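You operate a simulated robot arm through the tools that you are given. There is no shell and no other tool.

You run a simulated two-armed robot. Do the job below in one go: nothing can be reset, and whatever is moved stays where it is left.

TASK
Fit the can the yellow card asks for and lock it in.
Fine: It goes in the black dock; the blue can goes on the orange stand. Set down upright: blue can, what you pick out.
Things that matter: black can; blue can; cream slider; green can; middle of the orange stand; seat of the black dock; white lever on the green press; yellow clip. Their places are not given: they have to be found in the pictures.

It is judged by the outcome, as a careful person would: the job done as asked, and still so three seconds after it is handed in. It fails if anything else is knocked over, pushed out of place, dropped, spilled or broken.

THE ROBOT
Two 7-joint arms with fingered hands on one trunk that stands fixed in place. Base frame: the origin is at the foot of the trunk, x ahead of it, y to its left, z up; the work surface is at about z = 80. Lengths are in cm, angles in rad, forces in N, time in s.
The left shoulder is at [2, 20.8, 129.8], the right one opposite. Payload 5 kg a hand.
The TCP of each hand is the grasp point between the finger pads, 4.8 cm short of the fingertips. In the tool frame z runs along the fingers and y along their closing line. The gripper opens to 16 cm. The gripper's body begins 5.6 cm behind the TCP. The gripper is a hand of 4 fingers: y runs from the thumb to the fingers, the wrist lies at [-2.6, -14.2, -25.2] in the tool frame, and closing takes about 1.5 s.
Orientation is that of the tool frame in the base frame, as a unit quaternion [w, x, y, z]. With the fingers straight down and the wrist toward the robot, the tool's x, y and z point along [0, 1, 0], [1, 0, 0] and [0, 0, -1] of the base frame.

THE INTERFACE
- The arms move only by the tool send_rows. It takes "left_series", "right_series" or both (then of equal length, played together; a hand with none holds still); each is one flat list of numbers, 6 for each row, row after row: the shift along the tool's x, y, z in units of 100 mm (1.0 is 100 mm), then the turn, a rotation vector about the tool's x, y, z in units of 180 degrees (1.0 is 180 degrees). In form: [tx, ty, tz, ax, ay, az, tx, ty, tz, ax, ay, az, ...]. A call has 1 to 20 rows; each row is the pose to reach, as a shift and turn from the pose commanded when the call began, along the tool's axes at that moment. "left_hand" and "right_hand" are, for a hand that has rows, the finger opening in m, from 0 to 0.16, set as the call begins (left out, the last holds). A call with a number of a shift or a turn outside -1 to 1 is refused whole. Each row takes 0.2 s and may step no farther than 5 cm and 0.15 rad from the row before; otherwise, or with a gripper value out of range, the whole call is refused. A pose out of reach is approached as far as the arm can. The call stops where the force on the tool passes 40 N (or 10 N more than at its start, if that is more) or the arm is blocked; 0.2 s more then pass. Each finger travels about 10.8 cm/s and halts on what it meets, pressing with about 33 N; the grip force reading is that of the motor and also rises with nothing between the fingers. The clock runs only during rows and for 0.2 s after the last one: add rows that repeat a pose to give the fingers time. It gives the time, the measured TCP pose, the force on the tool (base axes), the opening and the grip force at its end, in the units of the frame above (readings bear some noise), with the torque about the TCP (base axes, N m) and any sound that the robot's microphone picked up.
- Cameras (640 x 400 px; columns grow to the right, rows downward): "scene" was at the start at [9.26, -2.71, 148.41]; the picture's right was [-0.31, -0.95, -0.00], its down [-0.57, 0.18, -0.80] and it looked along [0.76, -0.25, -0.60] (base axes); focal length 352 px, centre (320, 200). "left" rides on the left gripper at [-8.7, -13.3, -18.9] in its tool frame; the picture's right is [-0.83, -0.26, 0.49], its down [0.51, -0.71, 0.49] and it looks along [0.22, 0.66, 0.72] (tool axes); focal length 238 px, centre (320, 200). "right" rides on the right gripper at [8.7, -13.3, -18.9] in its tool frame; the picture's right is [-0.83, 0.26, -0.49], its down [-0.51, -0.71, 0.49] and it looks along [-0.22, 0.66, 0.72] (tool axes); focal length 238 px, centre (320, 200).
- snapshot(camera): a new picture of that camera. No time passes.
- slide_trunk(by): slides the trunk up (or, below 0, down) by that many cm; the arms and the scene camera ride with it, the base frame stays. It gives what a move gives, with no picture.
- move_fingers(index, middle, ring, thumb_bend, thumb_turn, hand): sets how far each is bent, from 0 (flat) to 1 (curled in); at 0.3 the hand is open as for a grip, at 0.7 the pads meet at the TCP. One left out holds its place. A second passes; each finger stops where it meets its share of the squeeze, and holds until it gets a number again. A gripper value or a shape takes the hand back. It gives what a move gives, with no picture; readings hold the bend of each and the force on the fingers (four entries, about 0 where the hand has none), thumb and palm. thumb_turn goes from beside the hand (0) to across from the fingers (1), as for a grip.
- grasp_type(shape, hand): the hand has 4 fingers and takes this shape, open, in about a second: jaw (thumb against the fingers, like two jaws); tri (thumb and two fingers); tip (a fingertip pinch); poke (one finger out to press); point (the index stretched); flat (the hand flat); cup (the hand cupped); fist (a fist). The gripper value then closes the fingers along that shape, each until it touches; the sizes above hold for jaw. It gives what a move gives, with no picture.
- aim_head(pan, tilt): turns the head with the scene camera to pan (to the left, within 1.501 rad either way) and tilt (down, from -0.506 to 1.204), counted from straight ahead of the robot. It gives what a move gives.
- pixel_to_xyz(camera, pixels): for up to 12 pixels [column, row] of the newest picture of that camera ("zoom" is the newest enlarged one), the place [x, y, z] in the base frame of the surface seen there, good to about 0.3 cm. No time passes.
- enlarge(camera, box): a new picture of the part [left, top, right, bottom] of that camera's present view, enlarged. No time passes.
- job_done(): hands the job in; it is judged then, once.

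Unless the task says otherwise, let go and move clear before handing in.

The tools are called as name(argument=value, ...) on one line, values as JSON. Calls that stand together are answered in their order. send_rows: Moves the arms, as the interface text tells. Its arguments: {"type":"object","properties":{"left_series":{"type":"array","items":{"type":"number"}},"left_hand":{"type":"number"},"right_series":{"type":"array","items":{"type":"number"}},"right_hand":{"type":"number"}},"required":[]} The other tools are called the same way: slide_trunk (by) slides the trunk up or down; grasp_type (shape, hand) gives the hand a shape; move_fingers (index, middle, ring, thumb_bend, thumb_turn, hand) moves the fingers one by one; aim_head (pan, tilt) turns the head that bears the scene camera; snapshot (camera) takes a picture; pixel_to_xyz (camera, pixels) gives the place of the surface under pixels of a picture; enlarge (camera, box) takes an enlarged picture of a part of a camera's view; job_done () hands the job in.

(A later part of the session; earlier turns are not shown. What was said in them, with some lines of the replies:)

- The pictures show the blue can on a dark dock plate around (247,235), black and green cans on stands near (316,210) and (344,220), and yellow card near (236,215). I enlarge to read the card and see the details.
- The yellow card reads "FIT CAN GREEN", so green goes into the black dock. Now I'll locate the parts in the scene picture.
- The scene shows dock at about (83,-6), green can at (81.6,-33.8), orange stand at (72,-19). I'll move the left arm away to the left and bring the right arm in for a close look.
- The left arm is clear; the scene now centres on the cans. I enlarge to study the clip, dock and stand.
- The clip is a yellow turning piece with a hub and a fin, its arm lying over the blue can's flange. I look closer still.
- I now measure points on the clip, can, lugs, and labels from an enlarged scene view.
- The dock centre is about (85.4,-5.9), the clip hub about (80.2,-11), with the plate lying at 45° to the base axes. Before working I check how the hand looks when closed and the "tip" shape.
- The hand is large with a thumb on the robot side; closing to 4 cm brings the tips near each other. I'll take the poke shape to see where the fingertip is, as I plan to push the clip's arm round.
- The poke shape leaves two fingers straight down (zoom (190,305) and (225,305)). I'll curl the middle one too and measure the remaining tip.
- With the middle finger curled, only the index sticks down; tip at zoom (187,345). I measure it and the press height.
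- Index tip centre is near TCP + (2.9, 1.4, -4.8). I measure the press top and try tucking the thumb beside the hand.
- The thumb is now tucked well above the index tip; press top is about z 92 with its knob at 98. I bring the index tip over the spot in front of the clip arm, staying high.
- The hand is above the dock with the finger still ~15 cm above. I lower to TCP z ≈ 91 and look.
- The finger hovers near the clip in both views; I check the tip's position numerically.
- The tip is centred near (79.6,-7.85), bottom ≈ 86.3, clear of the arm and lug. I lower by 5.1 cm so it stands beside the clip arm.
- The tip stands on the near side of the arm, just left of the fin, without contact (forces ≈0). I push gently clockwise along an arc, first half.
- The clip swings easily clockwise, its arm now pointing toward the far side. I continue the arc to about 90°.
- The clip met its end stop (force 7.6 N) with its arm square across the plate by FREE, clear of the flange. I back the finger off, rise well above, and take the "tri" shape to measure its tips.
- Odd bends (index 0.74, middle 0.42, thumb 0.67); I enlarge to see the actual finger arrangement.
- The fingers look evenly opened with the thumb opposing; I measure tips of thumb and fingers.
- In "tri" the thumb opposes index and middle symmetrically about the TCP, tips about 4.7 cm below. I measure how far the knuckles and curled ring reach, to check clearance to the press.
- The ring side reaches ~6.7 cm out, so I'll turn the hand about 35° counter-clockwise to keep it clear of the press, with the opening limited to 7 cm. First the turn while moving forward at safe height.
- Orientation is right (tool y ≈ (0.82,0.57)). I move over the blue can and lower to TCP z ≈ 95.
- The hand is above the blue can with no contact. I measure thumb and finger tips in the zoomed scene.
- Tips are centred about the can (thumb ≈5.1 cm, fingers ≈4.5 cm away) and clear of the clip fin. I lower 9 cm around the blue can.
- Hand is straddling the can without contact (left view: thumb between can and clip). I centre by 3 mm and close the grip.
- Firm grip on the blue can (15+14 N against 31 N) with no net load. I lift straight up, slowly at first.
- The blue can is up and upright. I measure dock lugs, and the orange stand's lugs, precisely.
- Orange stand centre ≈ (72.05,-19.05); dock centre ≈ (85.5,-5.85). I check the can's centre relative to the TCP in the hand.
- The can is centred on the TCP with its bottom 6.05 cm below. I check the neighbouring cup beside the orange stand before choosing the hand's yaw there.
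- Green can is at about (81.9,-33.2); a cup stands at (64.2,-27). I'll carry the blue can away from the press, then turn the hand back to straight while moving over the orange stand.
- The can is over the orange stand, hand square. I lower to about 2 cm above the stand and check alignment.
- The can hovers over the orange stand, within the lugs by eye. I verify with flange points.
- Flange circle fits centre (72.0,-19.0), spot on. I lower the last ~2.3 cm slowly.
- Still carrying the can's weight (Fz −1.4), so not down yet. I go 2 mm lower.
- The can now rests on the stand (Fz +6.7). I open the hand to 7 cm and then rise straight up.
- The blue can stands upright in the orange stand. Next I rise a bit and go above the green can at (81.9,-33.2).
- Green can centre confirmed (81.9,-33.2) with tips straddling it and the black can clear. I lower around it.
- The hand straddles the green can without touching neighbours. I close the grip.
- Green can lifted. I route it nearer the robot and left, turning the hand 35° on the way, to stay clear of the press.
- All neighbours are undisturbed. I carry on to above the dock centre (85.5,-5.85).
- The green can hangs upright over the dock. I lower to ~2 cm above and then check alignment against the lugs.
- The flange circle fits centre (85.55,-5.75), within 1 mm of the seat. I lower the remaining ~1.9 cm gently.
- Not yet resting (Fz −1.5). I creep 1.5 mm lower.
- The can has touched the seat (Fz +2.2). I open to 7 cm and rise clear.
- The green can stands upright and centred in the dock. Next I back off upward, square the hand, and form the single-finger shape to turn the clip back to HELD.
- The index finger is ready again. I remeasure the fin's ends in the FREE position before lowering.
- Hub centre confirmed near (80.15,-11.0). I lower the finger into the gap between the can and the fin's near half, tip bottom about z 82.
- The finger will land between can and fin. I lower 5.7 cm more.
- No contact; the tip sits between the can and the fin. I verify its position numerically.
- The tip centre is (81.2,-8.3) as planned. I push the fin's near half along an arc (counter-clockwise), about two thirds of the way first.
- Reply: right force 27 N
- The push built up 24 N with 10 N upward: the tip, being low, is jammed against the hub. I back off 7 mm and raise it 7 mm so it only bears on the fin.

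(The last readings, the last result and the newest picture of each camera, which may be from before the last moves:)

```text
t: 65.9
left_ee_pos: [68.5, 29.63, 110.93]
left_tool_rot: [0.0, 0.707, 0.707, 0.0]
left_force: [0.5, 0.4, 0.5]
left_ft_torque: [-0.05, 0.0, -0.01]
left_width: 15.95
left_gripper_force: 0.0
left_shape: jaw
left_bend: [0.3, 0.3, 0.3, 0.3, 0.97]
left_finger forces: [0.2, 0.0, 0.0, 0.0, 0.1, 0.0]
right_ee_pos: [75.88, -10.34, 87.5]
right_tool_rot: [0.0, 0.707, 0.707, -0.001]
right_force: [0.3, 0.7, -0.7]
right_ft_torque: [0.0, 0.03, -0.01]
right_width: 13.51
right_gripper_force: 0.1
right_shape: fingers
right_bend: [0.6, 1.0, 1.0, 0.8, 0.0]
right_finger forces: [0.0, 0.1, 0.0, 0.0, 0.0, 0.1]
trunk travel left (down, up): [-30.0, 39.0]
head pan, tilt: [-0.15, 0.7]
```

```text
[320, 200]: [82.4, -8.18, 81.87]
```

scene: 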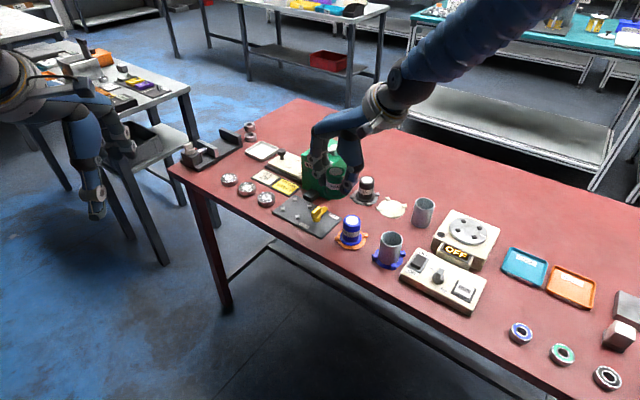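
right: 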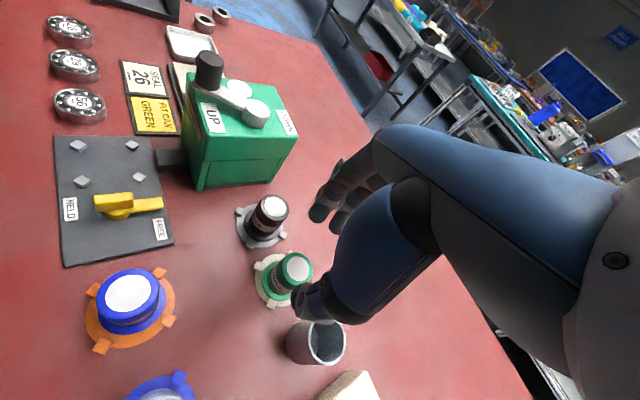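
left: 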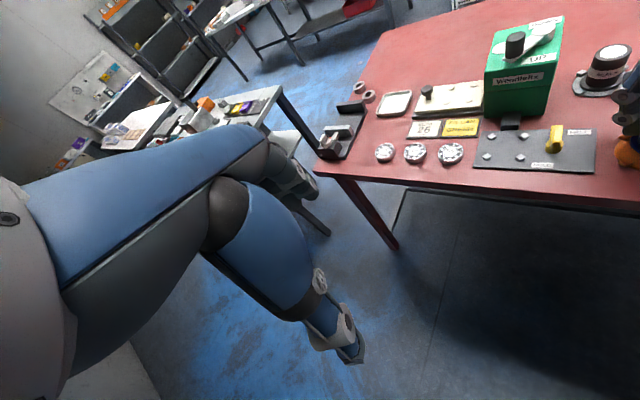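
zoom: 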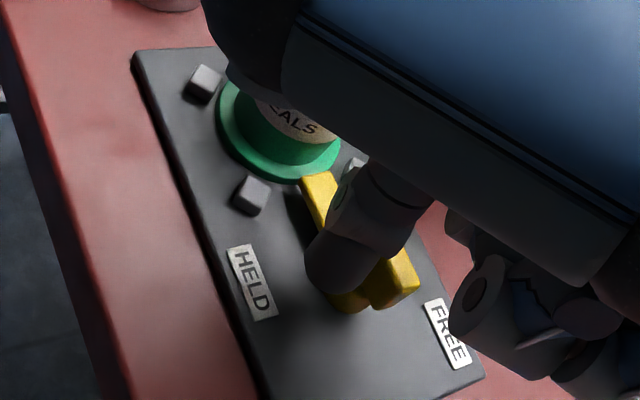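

After backing off, the clip has swung over: its arm now points at the can, over the flange. I move the finger away from it and lift to inspect.

send_rows(right_series=[0.03, -0.04, 0, 0, 0, 0, 0.03, -0.05, -0.15, 0, 0, 0, 0.03, -0.05, -0.4, 0, 0, 0, 0.03, -0.2, -0.7, 0, 0, 0, 0.03, -0.4, -1.0, 0, 0, 0])

enlarge(camera="scene", box=[270, 180, 350, 240])

enlarge(camera="left", box=[450, 60, 600, 190])

enlarge(camera="right", box=[200, 150, 350, 320])

```text
t: 67.1
left_ee_pos: [68.42, 29.73, 111.08]
left_tool_rot: [0.0, 0.707, 0.707, 0.0]
left_force: [-1.0, -0.2, 0.4]
left_ft_torque: [0.01, -0.05, 0.03]
left_width: 15.93
left_gripper_force: 0.0
left_shape: jaw
left_bend: [0.3, 0.3, 0.3, 0.3, 0.97]
left_finger forces: [0.1, 0.0, 0.0, 0.0, 0.0, 0.1]
right_ee_pos: [71.78, -9.98, 97.78]
right_tool_rot: [0.0, 0.707, 0.707, 0.001]
right_force: [-1.0, 0.0, 0.0]
right_ft_torque: [-0.05, -0.2, 0.01]
right_width: 13.51
right_gripper_force: 0.0
right_shape: fingers
right_bend: [0.6, 1.0, 1.0, 0.8, 0.0]
right_finger forces: [0.1, 0.0, 0.0, 0.0, 0.0, 0.0]
trunk travel left (down, up): [-30.0, 39.0]
head pan, tilt: [-0.15, 0.7]
```

```text
6.67 times, centred on (310, 210) of scene
```

zoom: 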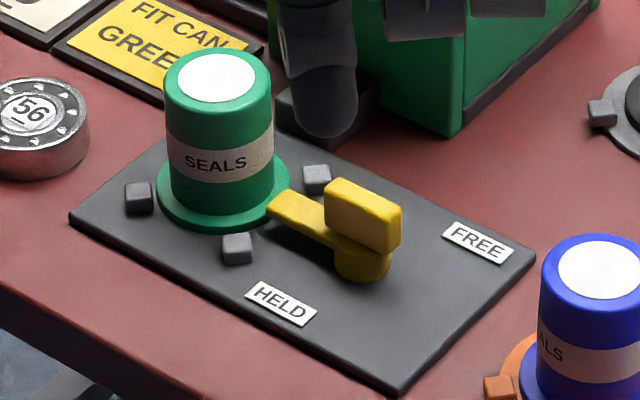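

```text
3.08 times, centred on (525, 125) of left
```

zoom: 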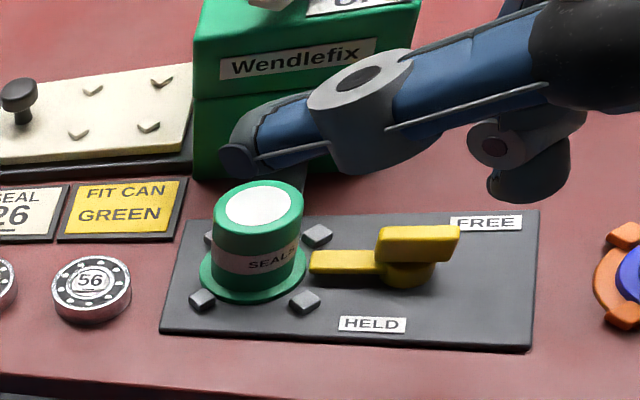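

```text
2.35 times, centred on (275, 235) of right
```

zoom: 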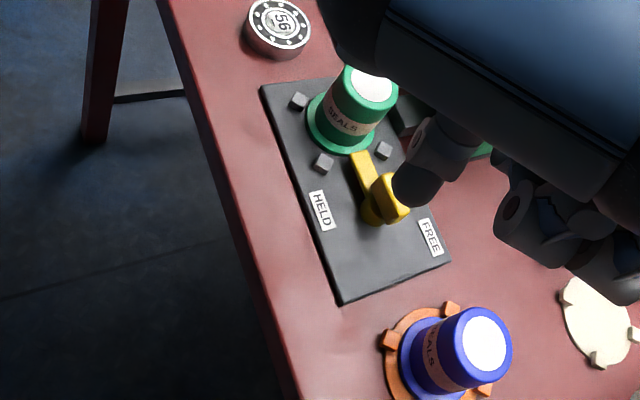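

The clip's arm again lies along the plate toward the can, as at the start. I zoom for a close check of overlap with the flange and can position.

enlarge(camera="scene", box=[285, 195, 335, 230])

pixel_to_xyz(camera="zoom", pixels=[[240, 180], [260, 160], [232, 195], [345, 145], [450, 190], [400, 165], [150, 10], [250, 120], [240, 215], [200, 225], [320, 120], [175, 240]])

enlarge(camera="left", box=[480, 100, 570, 180])

```text
11.43 times, centred on (310, 212) of scene
```

zoom: 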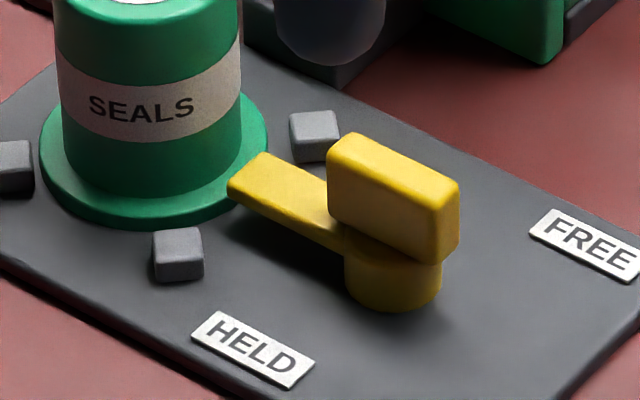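

```text
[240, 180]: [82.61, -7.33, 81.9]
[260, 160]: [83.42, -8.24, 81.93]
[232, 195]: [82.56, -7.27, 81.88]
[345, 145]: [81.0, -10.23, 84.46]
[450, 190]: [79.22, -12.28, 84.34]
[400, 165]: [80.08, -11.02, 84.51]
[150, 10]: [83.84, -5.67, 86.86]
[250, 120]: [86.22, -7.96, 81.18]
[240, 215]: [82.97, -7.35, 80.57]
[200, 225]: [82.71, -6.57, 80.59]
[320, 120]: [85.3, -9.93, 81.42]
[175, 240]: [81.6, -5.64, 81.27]
```

```text
5.00 times, centred on (525, 140) of left
```

zoom: 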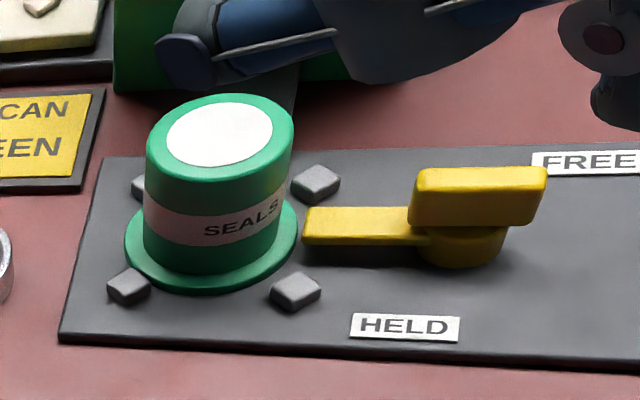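

The arm points at the can, but the green can looks ~2 mm farther from the clip than the blue was, so the arm may barely reach its flange. I look closer from the right camera.

enlarge(camera="right", box=[270, 160, 320, 210])

enlarge(camera="left", box=[500, 120, 545, 160])

enlarge(camera="scene", box=[285, 200, 315, 225])

```text
8.00 times, centred on (295, 185) of right
```

zoom: 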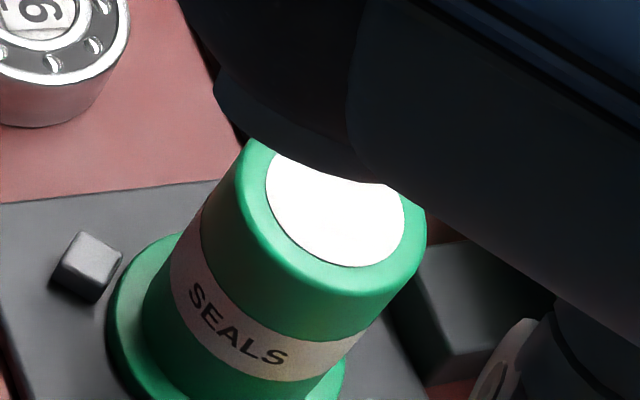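

```text
10.00 times, centred on (522, 140) of left
```

zoom: 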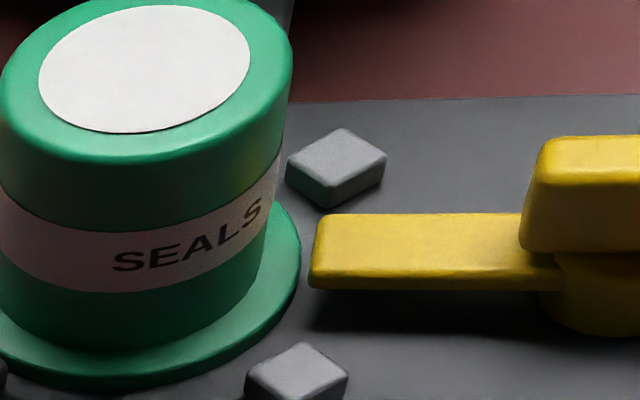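

```text
16.00 times, centred on (300, 212) of scene
```

zoom: 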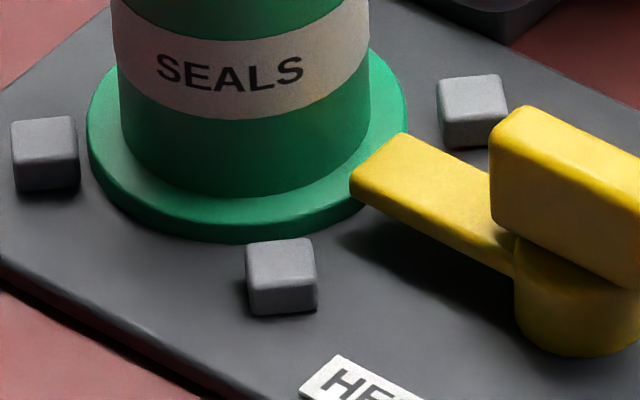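

The left view shows a ~2 mm gap between flange and arm end: the can sits a little off-centre, away from the clip, so it isn't really held. I'll nudge it toward the clip with the index finger from the far side; first turn the hand 45° and go over there, high up.

send_rows(right_series=[0.0, 0.0, -0.2, 0, 0, -0.04, 0.04, 0.15, -0.4, 0, 0, -0.08, 0.08, 0.3, -0.5, 0, 0, -0.12, 0.12, 0.5, -0.55, 0, 0, -0.165, 0.16, 0.66, -0.55, 0, 0, -0.21, 0.2, 0.8, -0.55, 0, 0, -0.25, 0.2, 0.8, -0.55, 0, 0, -0.25])

send_rows(right_series=[-0.13, 0.26, 0, 0, 0, 0, -0.26, 0.53, 0, 0, 0, 0, -0.385, 0.788, 0, 0, 0, 0, -0.385, 0.788, 0.3, 0, 0, 0, -0.385, 0.788, 0.6, 0, 0, 0, -0.385, 0.788, 0.8, 0, 0, 0, -0.385, 0.788, 0.8, 0, 0, 0])

enlarge(camera="scene", box=[240, 110, 370, 240])

enlarge(camera="left", box=[440, 10, 600, 190])

```text
t: 68.7
left_ee_pos: [68.48, 29.61, 111.03]
left_tool_rot: [0.0, 0.707, 0.707, -0.001]
left_force: [-1.3, 0.3, 1.0]
left_ft_torque: [-0.04, -0.05, -0.04]
left_width: 15.97
left_gripper_force: 0.1
left_shape: jaw
left_bend: [0.3, 0.3, 0.3, 0.3, 0.97]
left_finger forces: [0.0, 0.0, 0.0, 0.0, 0.0, 0.1]
right_ee_pos: [79.98, -8.02, 103.24]
right_tool_rot: [0.001, 0.382, 0.924, 0.0]
right_force: [-0.1, 0.3, 0.6]
right_ft_torque: [-0.02, -0.03, -0.04]
right_width: 13.53
right_gripper_force: 0.0
right_shape: fingers
right_bend: [0.6, 1.0, 1.0, 0.8, 0.0]
right_finger forces: [0.0, 0.1, 0.1, 0.0, 0.0, 0.1]
trunk travel left (down, up): [-30.0, 39.0]
head pan, tilt: [-0.15, 0.7]
```

```text
t: 70.3
left_ee_pos: [68.42, 29.72, 111.14]
left_tool_rot: [0.0, 0.708, 0.707, 0.0]
left_force: [-0.8, 0.1, -0.2]
left_ft_torque: [0.0, -0.01, 0.01]
left_width: 15.97
left_gripper_force: 0.0
left_shape: jaw
left_bend: [0.3, 0.3, 0.3, 0.3, 0.97]
left_finger forces: [0.0, 0.0, 0.0, 0.0, 0.0, 0.1]
right_ee_pos: [88.27, -4.92, 95.2]
right_tool_rot: [0.0, 0.382, 0.924, 0.0]
right_force: [-0.2, -0.5, 0.2]
right_ft_torque: [0.01, -0.03, -0.05]
right_width: 13.55
right_gripper_force: 0.1
right_shape: fingers
right_bend: [0.6, 1.0, 1.0, 0.8, 0.0]
right_finger forces: [0.0, 0.0, 0.1, 0.0, 0.1, 0.0]
trunk travel left (down, up): [-30.0, 39.0]
head pan, tilt: [-0.15, 0.7]
```

```text
3.08 times, centred on (305, 175) of scene
```

zoom: 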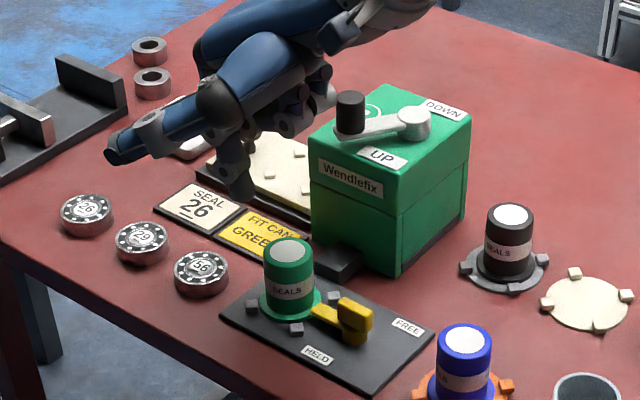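

```text
2.22 times, centred on (520, 100) of left
```

zoom: 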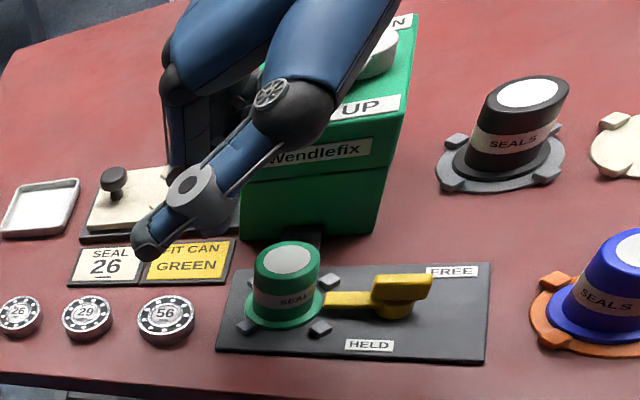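

I measure the index and thumb tips in the scene view.

enlarge(camera="scene", box=[240, 110, 370, 240])

pixel_to_xyz(camera="zoom", pixels=[[242, 195], [233, 180], [251, 180], [118, 158], [140, 145], [285, 130], [310, 120], [230, 150], [330, 95]])

```text
3.08 times, centred on (305, 175) of scene
```

zoom: 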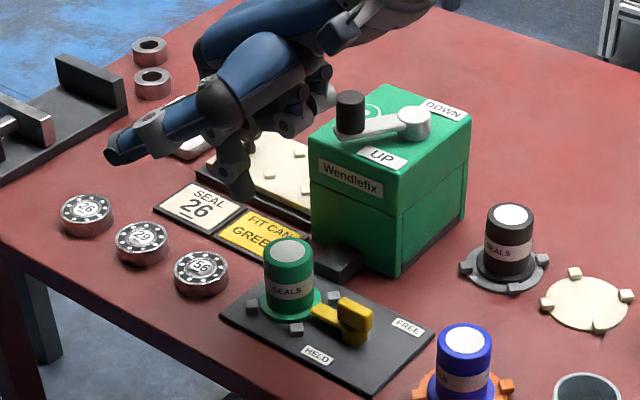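

```text
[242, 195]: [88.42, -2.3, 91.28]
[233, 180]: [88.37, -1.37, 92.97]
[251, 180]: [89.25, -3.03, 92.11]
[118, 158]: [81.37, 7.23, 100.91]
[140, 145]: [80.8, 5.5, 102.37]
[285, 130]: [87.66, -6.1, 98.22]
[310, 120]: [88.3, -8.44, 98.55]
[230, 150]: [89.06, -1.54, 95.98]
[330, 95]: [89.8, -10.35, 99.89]
```

The tip is in line with the clip axis, 5 cm beyond the can centre. I lower it to about z 82.3.

send_rows(right_series=[0, 0, 0.25, 0, 0, 0, 0, 0, 0.5, 0, 0, 0, 0, 0, 0.7, 0, 0, 0, 0, 0, 0.81, 0, 0, 0, 0, 0, 0.81, 0, 0, 0])

enlarge(camera="scene", box=[255, 150, 345, 240])

enlarge(camera="left", box=[480, 80, 580, 180])

```text
t: 71.5
left_ee_pos: [68.53, 29.59, 111.07]
left_tool_rot: [0.0, 0.708, 0.707, 0.0]
left_force: [-0.7, -0.1, 0.1]
left_ft_torque: [-0.06, -0.01, 0.02]
left_width: 15.97
left_gripper_force: 0.1
left_shape: jaw
left_bend: [0.3, 0.3, 0.3, 0.3, 0.97]
left_finger forces: [0.0, 0.0, 0.1, 0.0, 0.0, 0.0]
right_ee_pos: [88.31, -5.17, 87.1]
right_tool_rot: [0.001, 0.383, 0.924, 0.0]
right_force: [-0.2, 0.1, -0.8]
right_ft_torque: [0.0, -0.02, -0.02]
right_width: 13.52
right_gripper_force: 0.1
right_shape: fingers
right_bend: [0.6, 1.0, 1.0, 0.8, 0.0]
right_finger forces: [0.0, 0.1, 0.0, 0.0, 0.0, 0.0]
trunk travel left (down, up): [-30.0, 39.0]
head pan, tilt: [-0.15, 0.7]
```

```text
4.44 times, centred on (300, 195) of scene
```

zoom: 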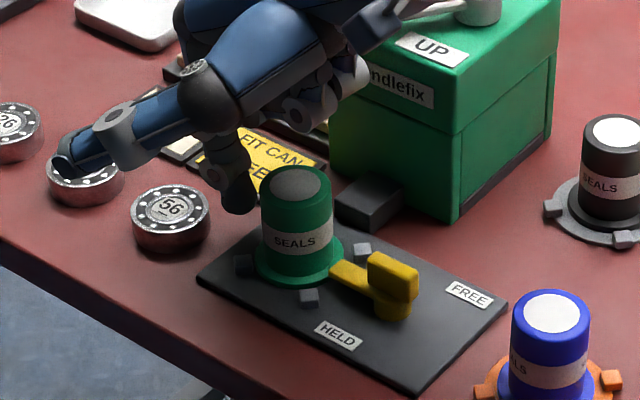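

```text
4.00 times, centred on (530, 130) of left
```

zoom: 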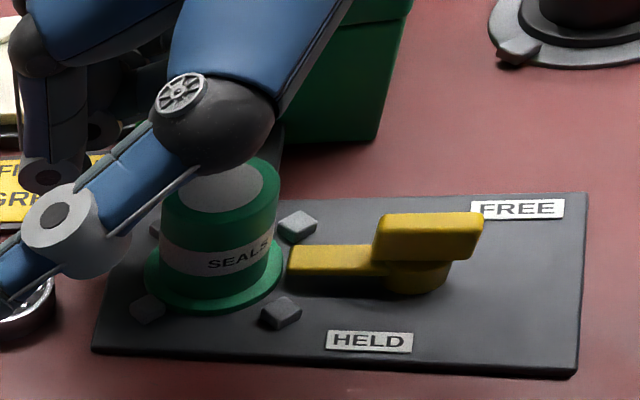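

Finger is behind the can, clear. I advance 1.9 cm toward the can along the clip axis and check.

send_rows(right_series=[0, -0.05, 0, 0, 0, 0, 0, -0.1, 0, 0, 0, 0, 0, -0.14, 0, 0, 0, 0, 0, -0.17, 0, 0, 0, 0, 0, -0.19, 0, 0, 0, 0, 0, -0.19, 0, 0, 0, 0])

enlarge(camera="left", box=[500, 110, 550, 160])

enlarge(camera="scene", box=[275, 175, 325, 225])

```text
t: 72.9
left_ee_pos: [68.45, 29.6, 110.98]
left_tool_rot: [0.0, 0.708, 0.706, -0.001]
left_force: [0.3, -0.6, 0.6]
left_ft_torque: [-0.02, 0.02, -0.01]
left_width: 15.99
left_gripper_force: 0.0
left_shape: jaw
left_bend: [0.3, 0.3, 0.3, 0.3, 0.97]
left_finger forces: [0.1, 0.0, 0.0, 0.0, 0.1, 0.1]
right_ee_pos: [86.95, -6.48, 87.07]
right_tool_rot: [0.0, 0.384, 0.924, -0.001]
right_force: [0.5, 0.1, 0.4]
right_ft_torque: [-0.02, 0.01, 0.01]
right_width: 13.54
right_gripper_force: 0.1
right_shape: fingers
right_bend: [0.6, 1.0, 1.0, 0.8, 0.0]
right_finger forces: [0.0, 0.0, 0.0, 0.1, 0.0, 0.0]
trunk travel left (down, up): [-30.0, 39.0]
head pan, tilt: [-0.15, 0.7]
```

```text
8.00 times, centred on (525, 135) of left
```

zoom: 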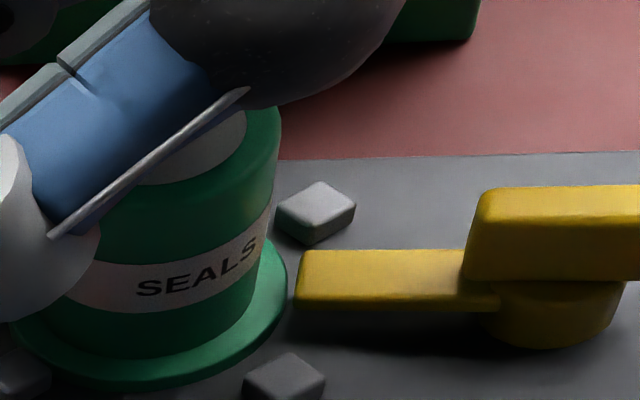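

```text
8.00 times, centred on (300, 200) of scene
```

zoom: 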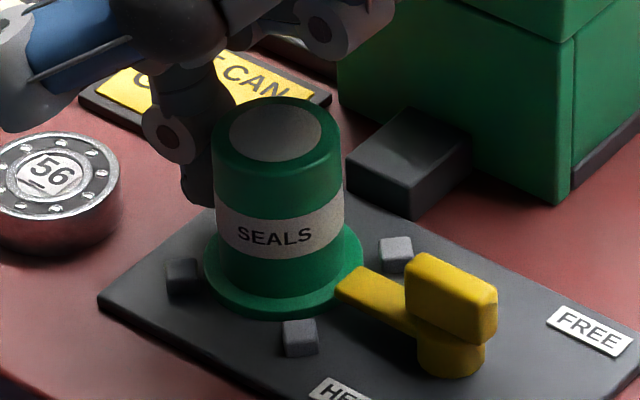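

Not yet touching. I advance in small steps, watching the gap between flange (287 px) and arm end (294 px) in the left view.

send_rows(right_series=[0, -0.01, 0, 0, 0, 0, 0, -0.02, 0, 0, 0, 0, 0, -0.02, 0, 0, 0, 0])

enlarge(camera="left", box=[500, 110, 550, 160])

send_rows(right_series=[0, -0.01, 0, 0, 0, 0, 0, -0.02, 0, 0, 0, 0, 0, -0.02, 0, 0, 0, 0])

enlarge(camera="left", box=[500, 110, 550, 160])

```text
t: 73.7
left_ee_pos: [68.49, 29.66, 110.97]
left_tool_rot: [0.0, 0.707, 0.707, 0.0]
left_force: [1.0, -0.4, 0.5]
left_ft_torque: [0.0, -0.03, -0.01]
left_width: 15.95
left_gripper_force: 0.0
left_shape: jaw
left_bend: [0.3, 0.3, 0.3, 0.3, 0.97]
left_finger forces: [0.0, 0.0, 0.0, 0.0, 0.0, 0.0]
right_ee_pos: [86.75, -6.71, 86.99]
right_tool_rot: [0.0, 0.383, 0.924, 0.0]
right_force: [0.6, 0.9, 0.5]
right_ft_torque: [0.0, -0.01, -0.02]
right_width: 13.53
right_gripper_force: 0.1
right_shape: fingers
right_bend: [0.6, 1.0, 1.0, 0.8, 0.0]
right_finger forces: [0.7, 0.0, 0.0, 0.0, 0.0, 0.1]
trunk travel left (down, up): [-30.0, 39.0]
head pan, tilt: [-0.15, 0.7]
```

```text
8.00 times, centred on (525, 135) of left
```

zoom: 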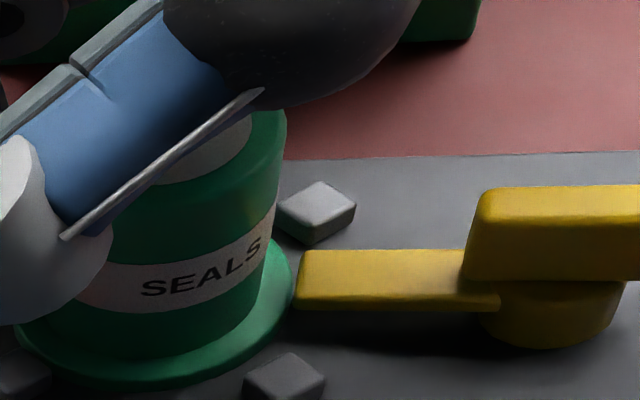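

```text
t: 74.5
left_ee_pos: [68.6, 29.55, 111.08]
left_tool_rot: [-0.001, 0.707, 0.707, 0.0]
left_force: [-0.1, -0.3, -0.6]
left_ft_torque: [-0.02, 0.0, -0.01]
left_width: 15.99
left_gripper_force: 0.1
left_shape: jaw
left_bend: [0.3, 0.3, 0.3, 0.3, 0.97]
left_finger forces: [0.0, 0.0, 0.0, 0.1, 0.1, 0.0]
right_ee_pos: [86.57, -6.61, 87.11]
right_tool_rot: [0.0, 0.383, 0.924, 0.0]
right_force: [0.2, 0.1, 0.2]
right_ft_torque: [0.01, -0.01, 0.03]
right_width: 13.51
right_gripper_force: 0.9
right_shape: fingers
right_bend: [0.6, 1.0, 1.0, 0.8, 0.0]
right_finger forces: [0.5, 0.0, 0.0, 0.0, 0.0, 0.1]
trunk travel left (down, up): [-30.0, 39.0]
head pan, tilt: [-0.15, 0.7]
```

```text
8.00 times, centred on (525, 135) of left
```

zoom: 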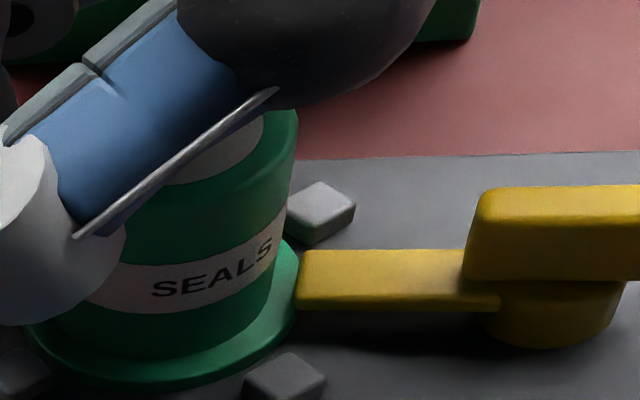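

The can slides easily (0.5 N) and the arm end now overlaps the flange edge. I check its centring against the lugs.

enlarge(camera="scene", box=[285, 195, 335, 230])

enlarge(camera="scene", box=[280, 200, 310, 225])

```text
11.43 times, centred on (310, 212) of scene
```

zoom: 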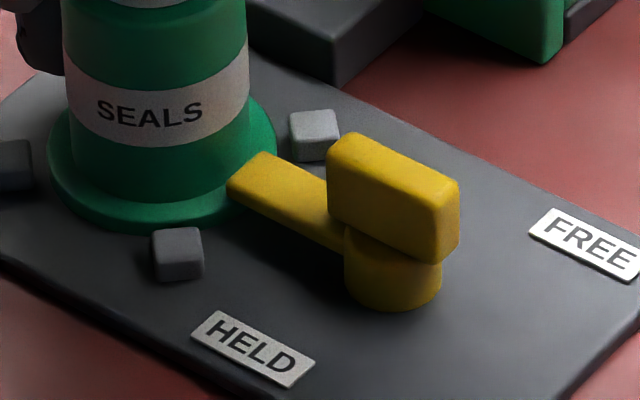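

```text
16.00 times, centred on (295, 212) of scene
```

zoom: 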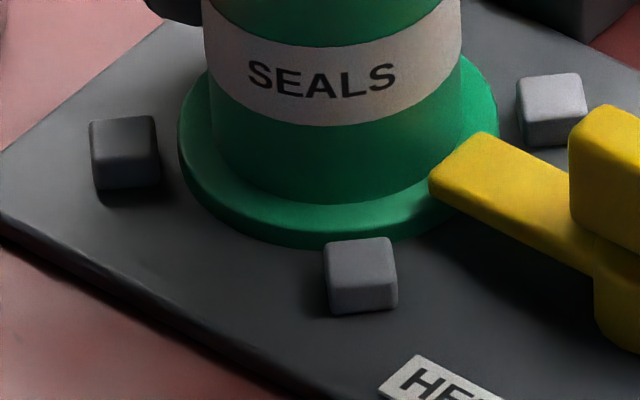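

The can now occupies exactly the pixels the blue one did (flange 48–277), centred between lugs with the arm over its flange. I withdraw the finger backward, then up and away.

send_rows(right_series=[0, 0.03, 0, 0, 0, 0, 0, 0.1, 0, 0, 0, 0, 0, 0.18, 0, 0, 0, 0, 0, 0.18, -0.3, 0, 0, 0, 0, 0.18, -0.65, 0, 0, 0, 0, 0.18, -1.0, 0, 0, 0])

send_rows(right_series=[0, -0.1, -0.4, 0, 0, 0, 0, -0.4, -0.7, 0, 0, 0, 0, -0.7, -0.8, 0, 0, 0, 0, -1.0, -0.8, 0, 0, 0])

send_rows(right_series=[-0.1, -0.3, 0, 0, 0, 0.04, -0.2, -0.6, 0, 0, 0, 0.08, -0.35, -0.9, 0, 0, 0, 0.12, -0.5, -1.0, 0, 0, 0, 0.165, -0.6, -1.0, 0, 0, 0, 0.21, -0.7, -1.0, 0, 0, 0, 0.25])

snapshot(camera="scene")

enlarge(camera="scene", box=[270, 180, 350, 240])

enlarge(camera="left", box=[480, 80, 580, 180])

```text
t: 75.9
left_ee_pos: [68.42, 29.7, 111.13]
left_tool_rot: [0.0, 0.707, 0.707, 0.0]
left_force: [-1.4, 0.7, 0.9]
left_ft_torque: [0.01, -0.06, 0.0]
left_width: 15.96
left_gripper_force: 0.0
left_shape: jaw
left_bend: [0.3, 0.3, 0.3, 0.3, 0.97]
left_finger forces: [0.1, 0.1, 0.0, 0.0, 0.0, 0.1]
right_ee_pos: [87.7, -5.31, 97.32]
right_tool_rot: [0.0, 0.382, 0.924, 0.0]
right_force: [-1.3, -0.2, -0.4]
right_ft_torque: [0.01, -0.15, -0.01]
right_width: 13.54
right_gripper_force: 0.1
right_shape: fingers
right_bend: [0.6, 1.0, 1.0, 0.8, 0.0]
right_finger forces: [0.1, 0.1, 0.1, 0.1, 0.1, 0.0]
trunk travel left (down, up): [-30.0, 39.0]
head pan, tilt: [-0.15, 0.7]
```

```text
t: 76.9
left_ee_pos: [68.44, 29.53, 111.06]
left_tool_rot: [-0.001, 0.707, 0.707, 0.001]
left_force: [0.3, -0.5, 0.0]
left_ft_torque: [0.08, -0.04, 0.05]
left_width: 15.94
left_gripper_force: 0.0
left_shape: jaw
left_bend: [0.3, 0.3, 0.3, 0.3, 0.97]
left_finger forces: [0.0, 0.0, 0.1, 0.0, 0.1, 0.0]
right_ee_pos: [80.9, -12.6, 105.09]
right_tool_rot: [0.001, 0.382, 0.924, 0.001]
right_force: [-0.3, -0.6, 0.5]
right_ft_torque: [0.04, -0.06, -0.03]
right_width: 13.52
right_gripper_force: 0.1
right_shape: fingers
right_bend: [0.6, 1.0, 1.0, 0.8, 0.0]
right_finger forces: [0.1, 0.0, 0.0, 0.1, 0.1, 0.0]
trunk travel left (down, up): [-30.0, 39.0]
head pan, tilt: [-0.15, 0.7]
```

```text
t: 78.3
left_ee_pos: [68.56, 29.6, 111.07]
left_tool_rot: [0.0, 0.707, 0.707, 0.0]
left_force: [0.5, 0.4, -0.3]
left_ft_torque: [-0.05, -0.03, 0.01]
left_width: 15.98
left_gripper_force: 0.1
left_shape: jaw
left_bend: [0.3, 0.3, 0.3, 0.3, 0.97]
left_finger forces: [0.0, 0.0, 0.0, 0.1, 0.1, 0.0]
right_ee_pos: [78.76, -24.51, 105.13]
right_tool_rot: [0.0, 0.707, 0.707, 0.0]
right_force: [0.5, -0.4, 0.1]
right_ft_torque: [0.02, 0.01, -0.01]
right_width: 13.51
right_gripper_force: 0.1
right_shape: fingers
right_bend: [0.6, 1.0, 1.0, 0.8, 0.0]
right_finger forces: [0.1, 0.1, 0.1, 0.0, 0.1, 0.0]
trunk travel left (down, up): [-30.0, 39.0]
head pan, tilt: [-0.15, 0.7]
```

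```text
taken
```

scene: 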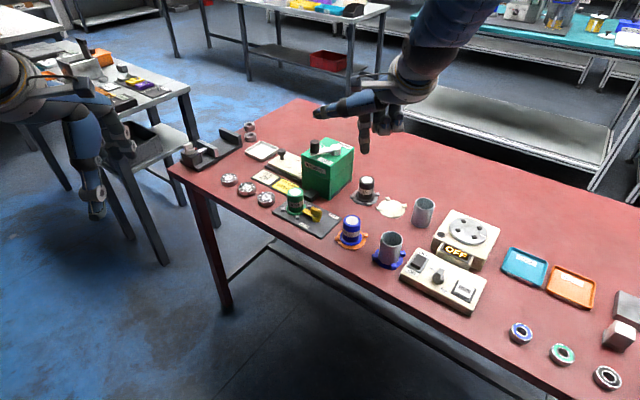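

```text
6.67 times, centred on (310, 210) of scene
```

zoom: 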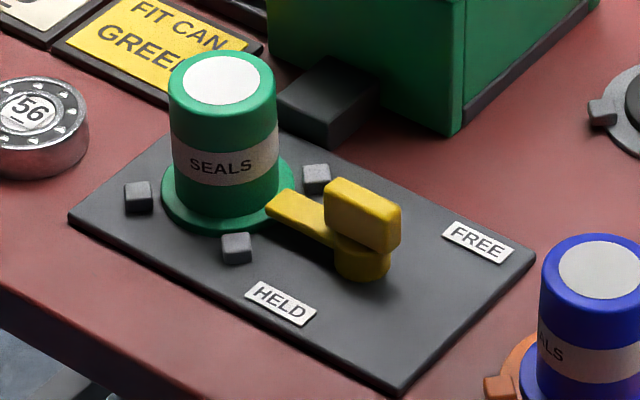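

```text
4.00 times, centred on (530, 130) of left
```

zoom: 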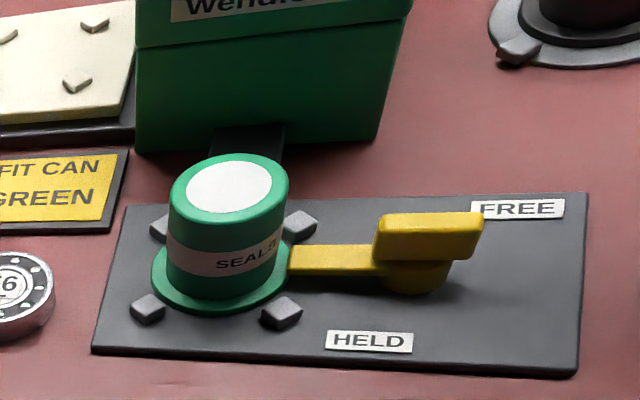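

The dock looks exactly like the original held state, now with the green can. I do a last check of the blue can and the rest, and move the right arm farther clear.

send_rows(right_series=[-0.3, -0.2, -0.1, 0, 0, 0, -0.6, -0.4, -0.2, 0, 0, 0, -1.0, -0.7, -0.3, 0, 0, 0])

enlarge(camera="scene", box=[320, 190, 440, 280])

enlarge(camera="scene", box=[200, 110, 400, 270])

```text
refused: row 3 steps farther than a row can; nothing moved
```

```text
4.44 times, centred on (380, 235) of scene
```

zoom: 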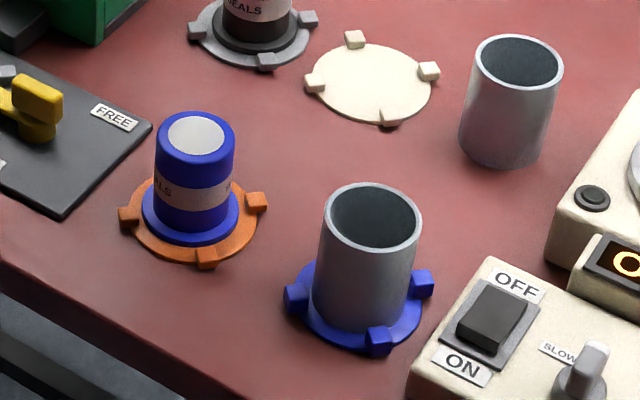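

```text
2.50 times, centred on (300, 190) of scene
```

zoom: 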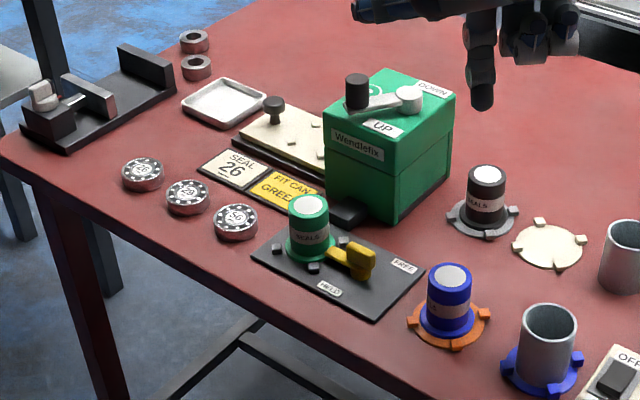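

Blue can is upright within the orange stand and everything else is in place. I retract the right arm with smaller steps.

send_rows(right_series=[-0.25, -0.18, -0.1, 0, 0, 0, -0.5, -0.36, -0.2, 0, 0, 0, -0.75, -0.54, -0.3, 0, 0, 0, -1.0, -0.7, -0.4, 0, 0, 0, -1.0, -0.7, -0.4, 0, 0, 0])

enlarge(camera="scene", box=[240, 150, 440, 290])

```text
t: 79.5
left_ee_pos: [68.57, 29.66, 110.95]
left_tool_rot: [0.0, 0.707, 0.707, -0.001]
left_force: [0.1, 0.2, -0.9]
left_ft_torque: [-0.07, 0.05, -0.03]
left_width: 15.98
left_gripper_force: 0.1
left_shape: jaw
left_bend: [0.3, 0.3, 0.3, 0.3, 0.97]
left_finger forces: [0.0, 0.0, 0.0, 0.0, 0.0, 0.1]
right_ee_pos: [71.7, -34.48, 108.94]
right_tool_rot: [0.001, 0.707, 0.708, -0.001]
right_force: [1.2, 1.0, -0.6]
right_ft_torque: [-0.07, 0.05, 0.0]
right_width: 13.52
right_gripper_force: 0.1
right_shape: fingers
right_bend: [0.6, 1.0, 1.0, 0.8, 0.0]
right_finger forces: [0.0, 0.1, 0.1, 0.0, 0.0, 0.1]
trunk travel left (down, up): [-30.0, 39.0]
head pan, tilt: [-0.15, 0.7]
```

```text
2.86 times, centred on (340, 220) of scene
```

zoom: 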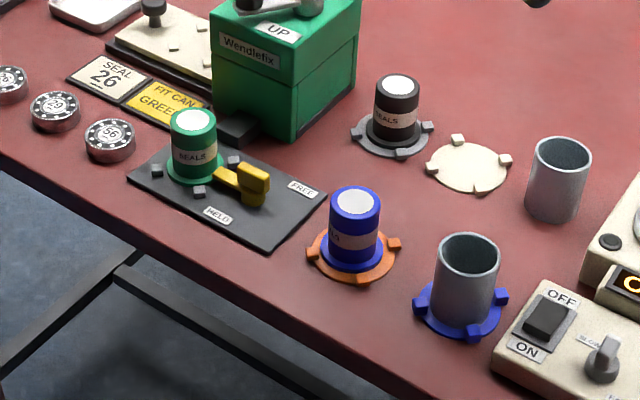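

The final view shows the green can upright in the black dock with the yellow clip on its flange, at HELD. The blue can is upright on the orange stand, nothing else has moved, and both hands are clear, so I hand in.

job_done()

```text
The job is handed in.
```

The yellow card reads "FIT CAN GREEN". The green can is now in the black dock, upright and centred, with the yellow clip turned back over its flange to HELD. The blue can stands upright on the orange stand, and the job is handed in.

- **Green can:** After the clip was closed, the green can sat about 2 mm off-centre and the clip arm missed its flange. I slid it towards the clip with a fingertip until it sat where the blue can had been. The clip overlaps the flange only slightly, about as it did on the blue can at the start.
- **Clip:** The finger jammed against the clip's hub while I was turning it back, reaching about 24 N. The clip swung over to HELD as I backed off, and it looks undamaged and matches its starting position.
- **Blue can:** It is roughly 2 mm off the middle of the orange stand, inside the lugs.

In the last pictures nothing else had been knocked or moved, and both hands were clear.
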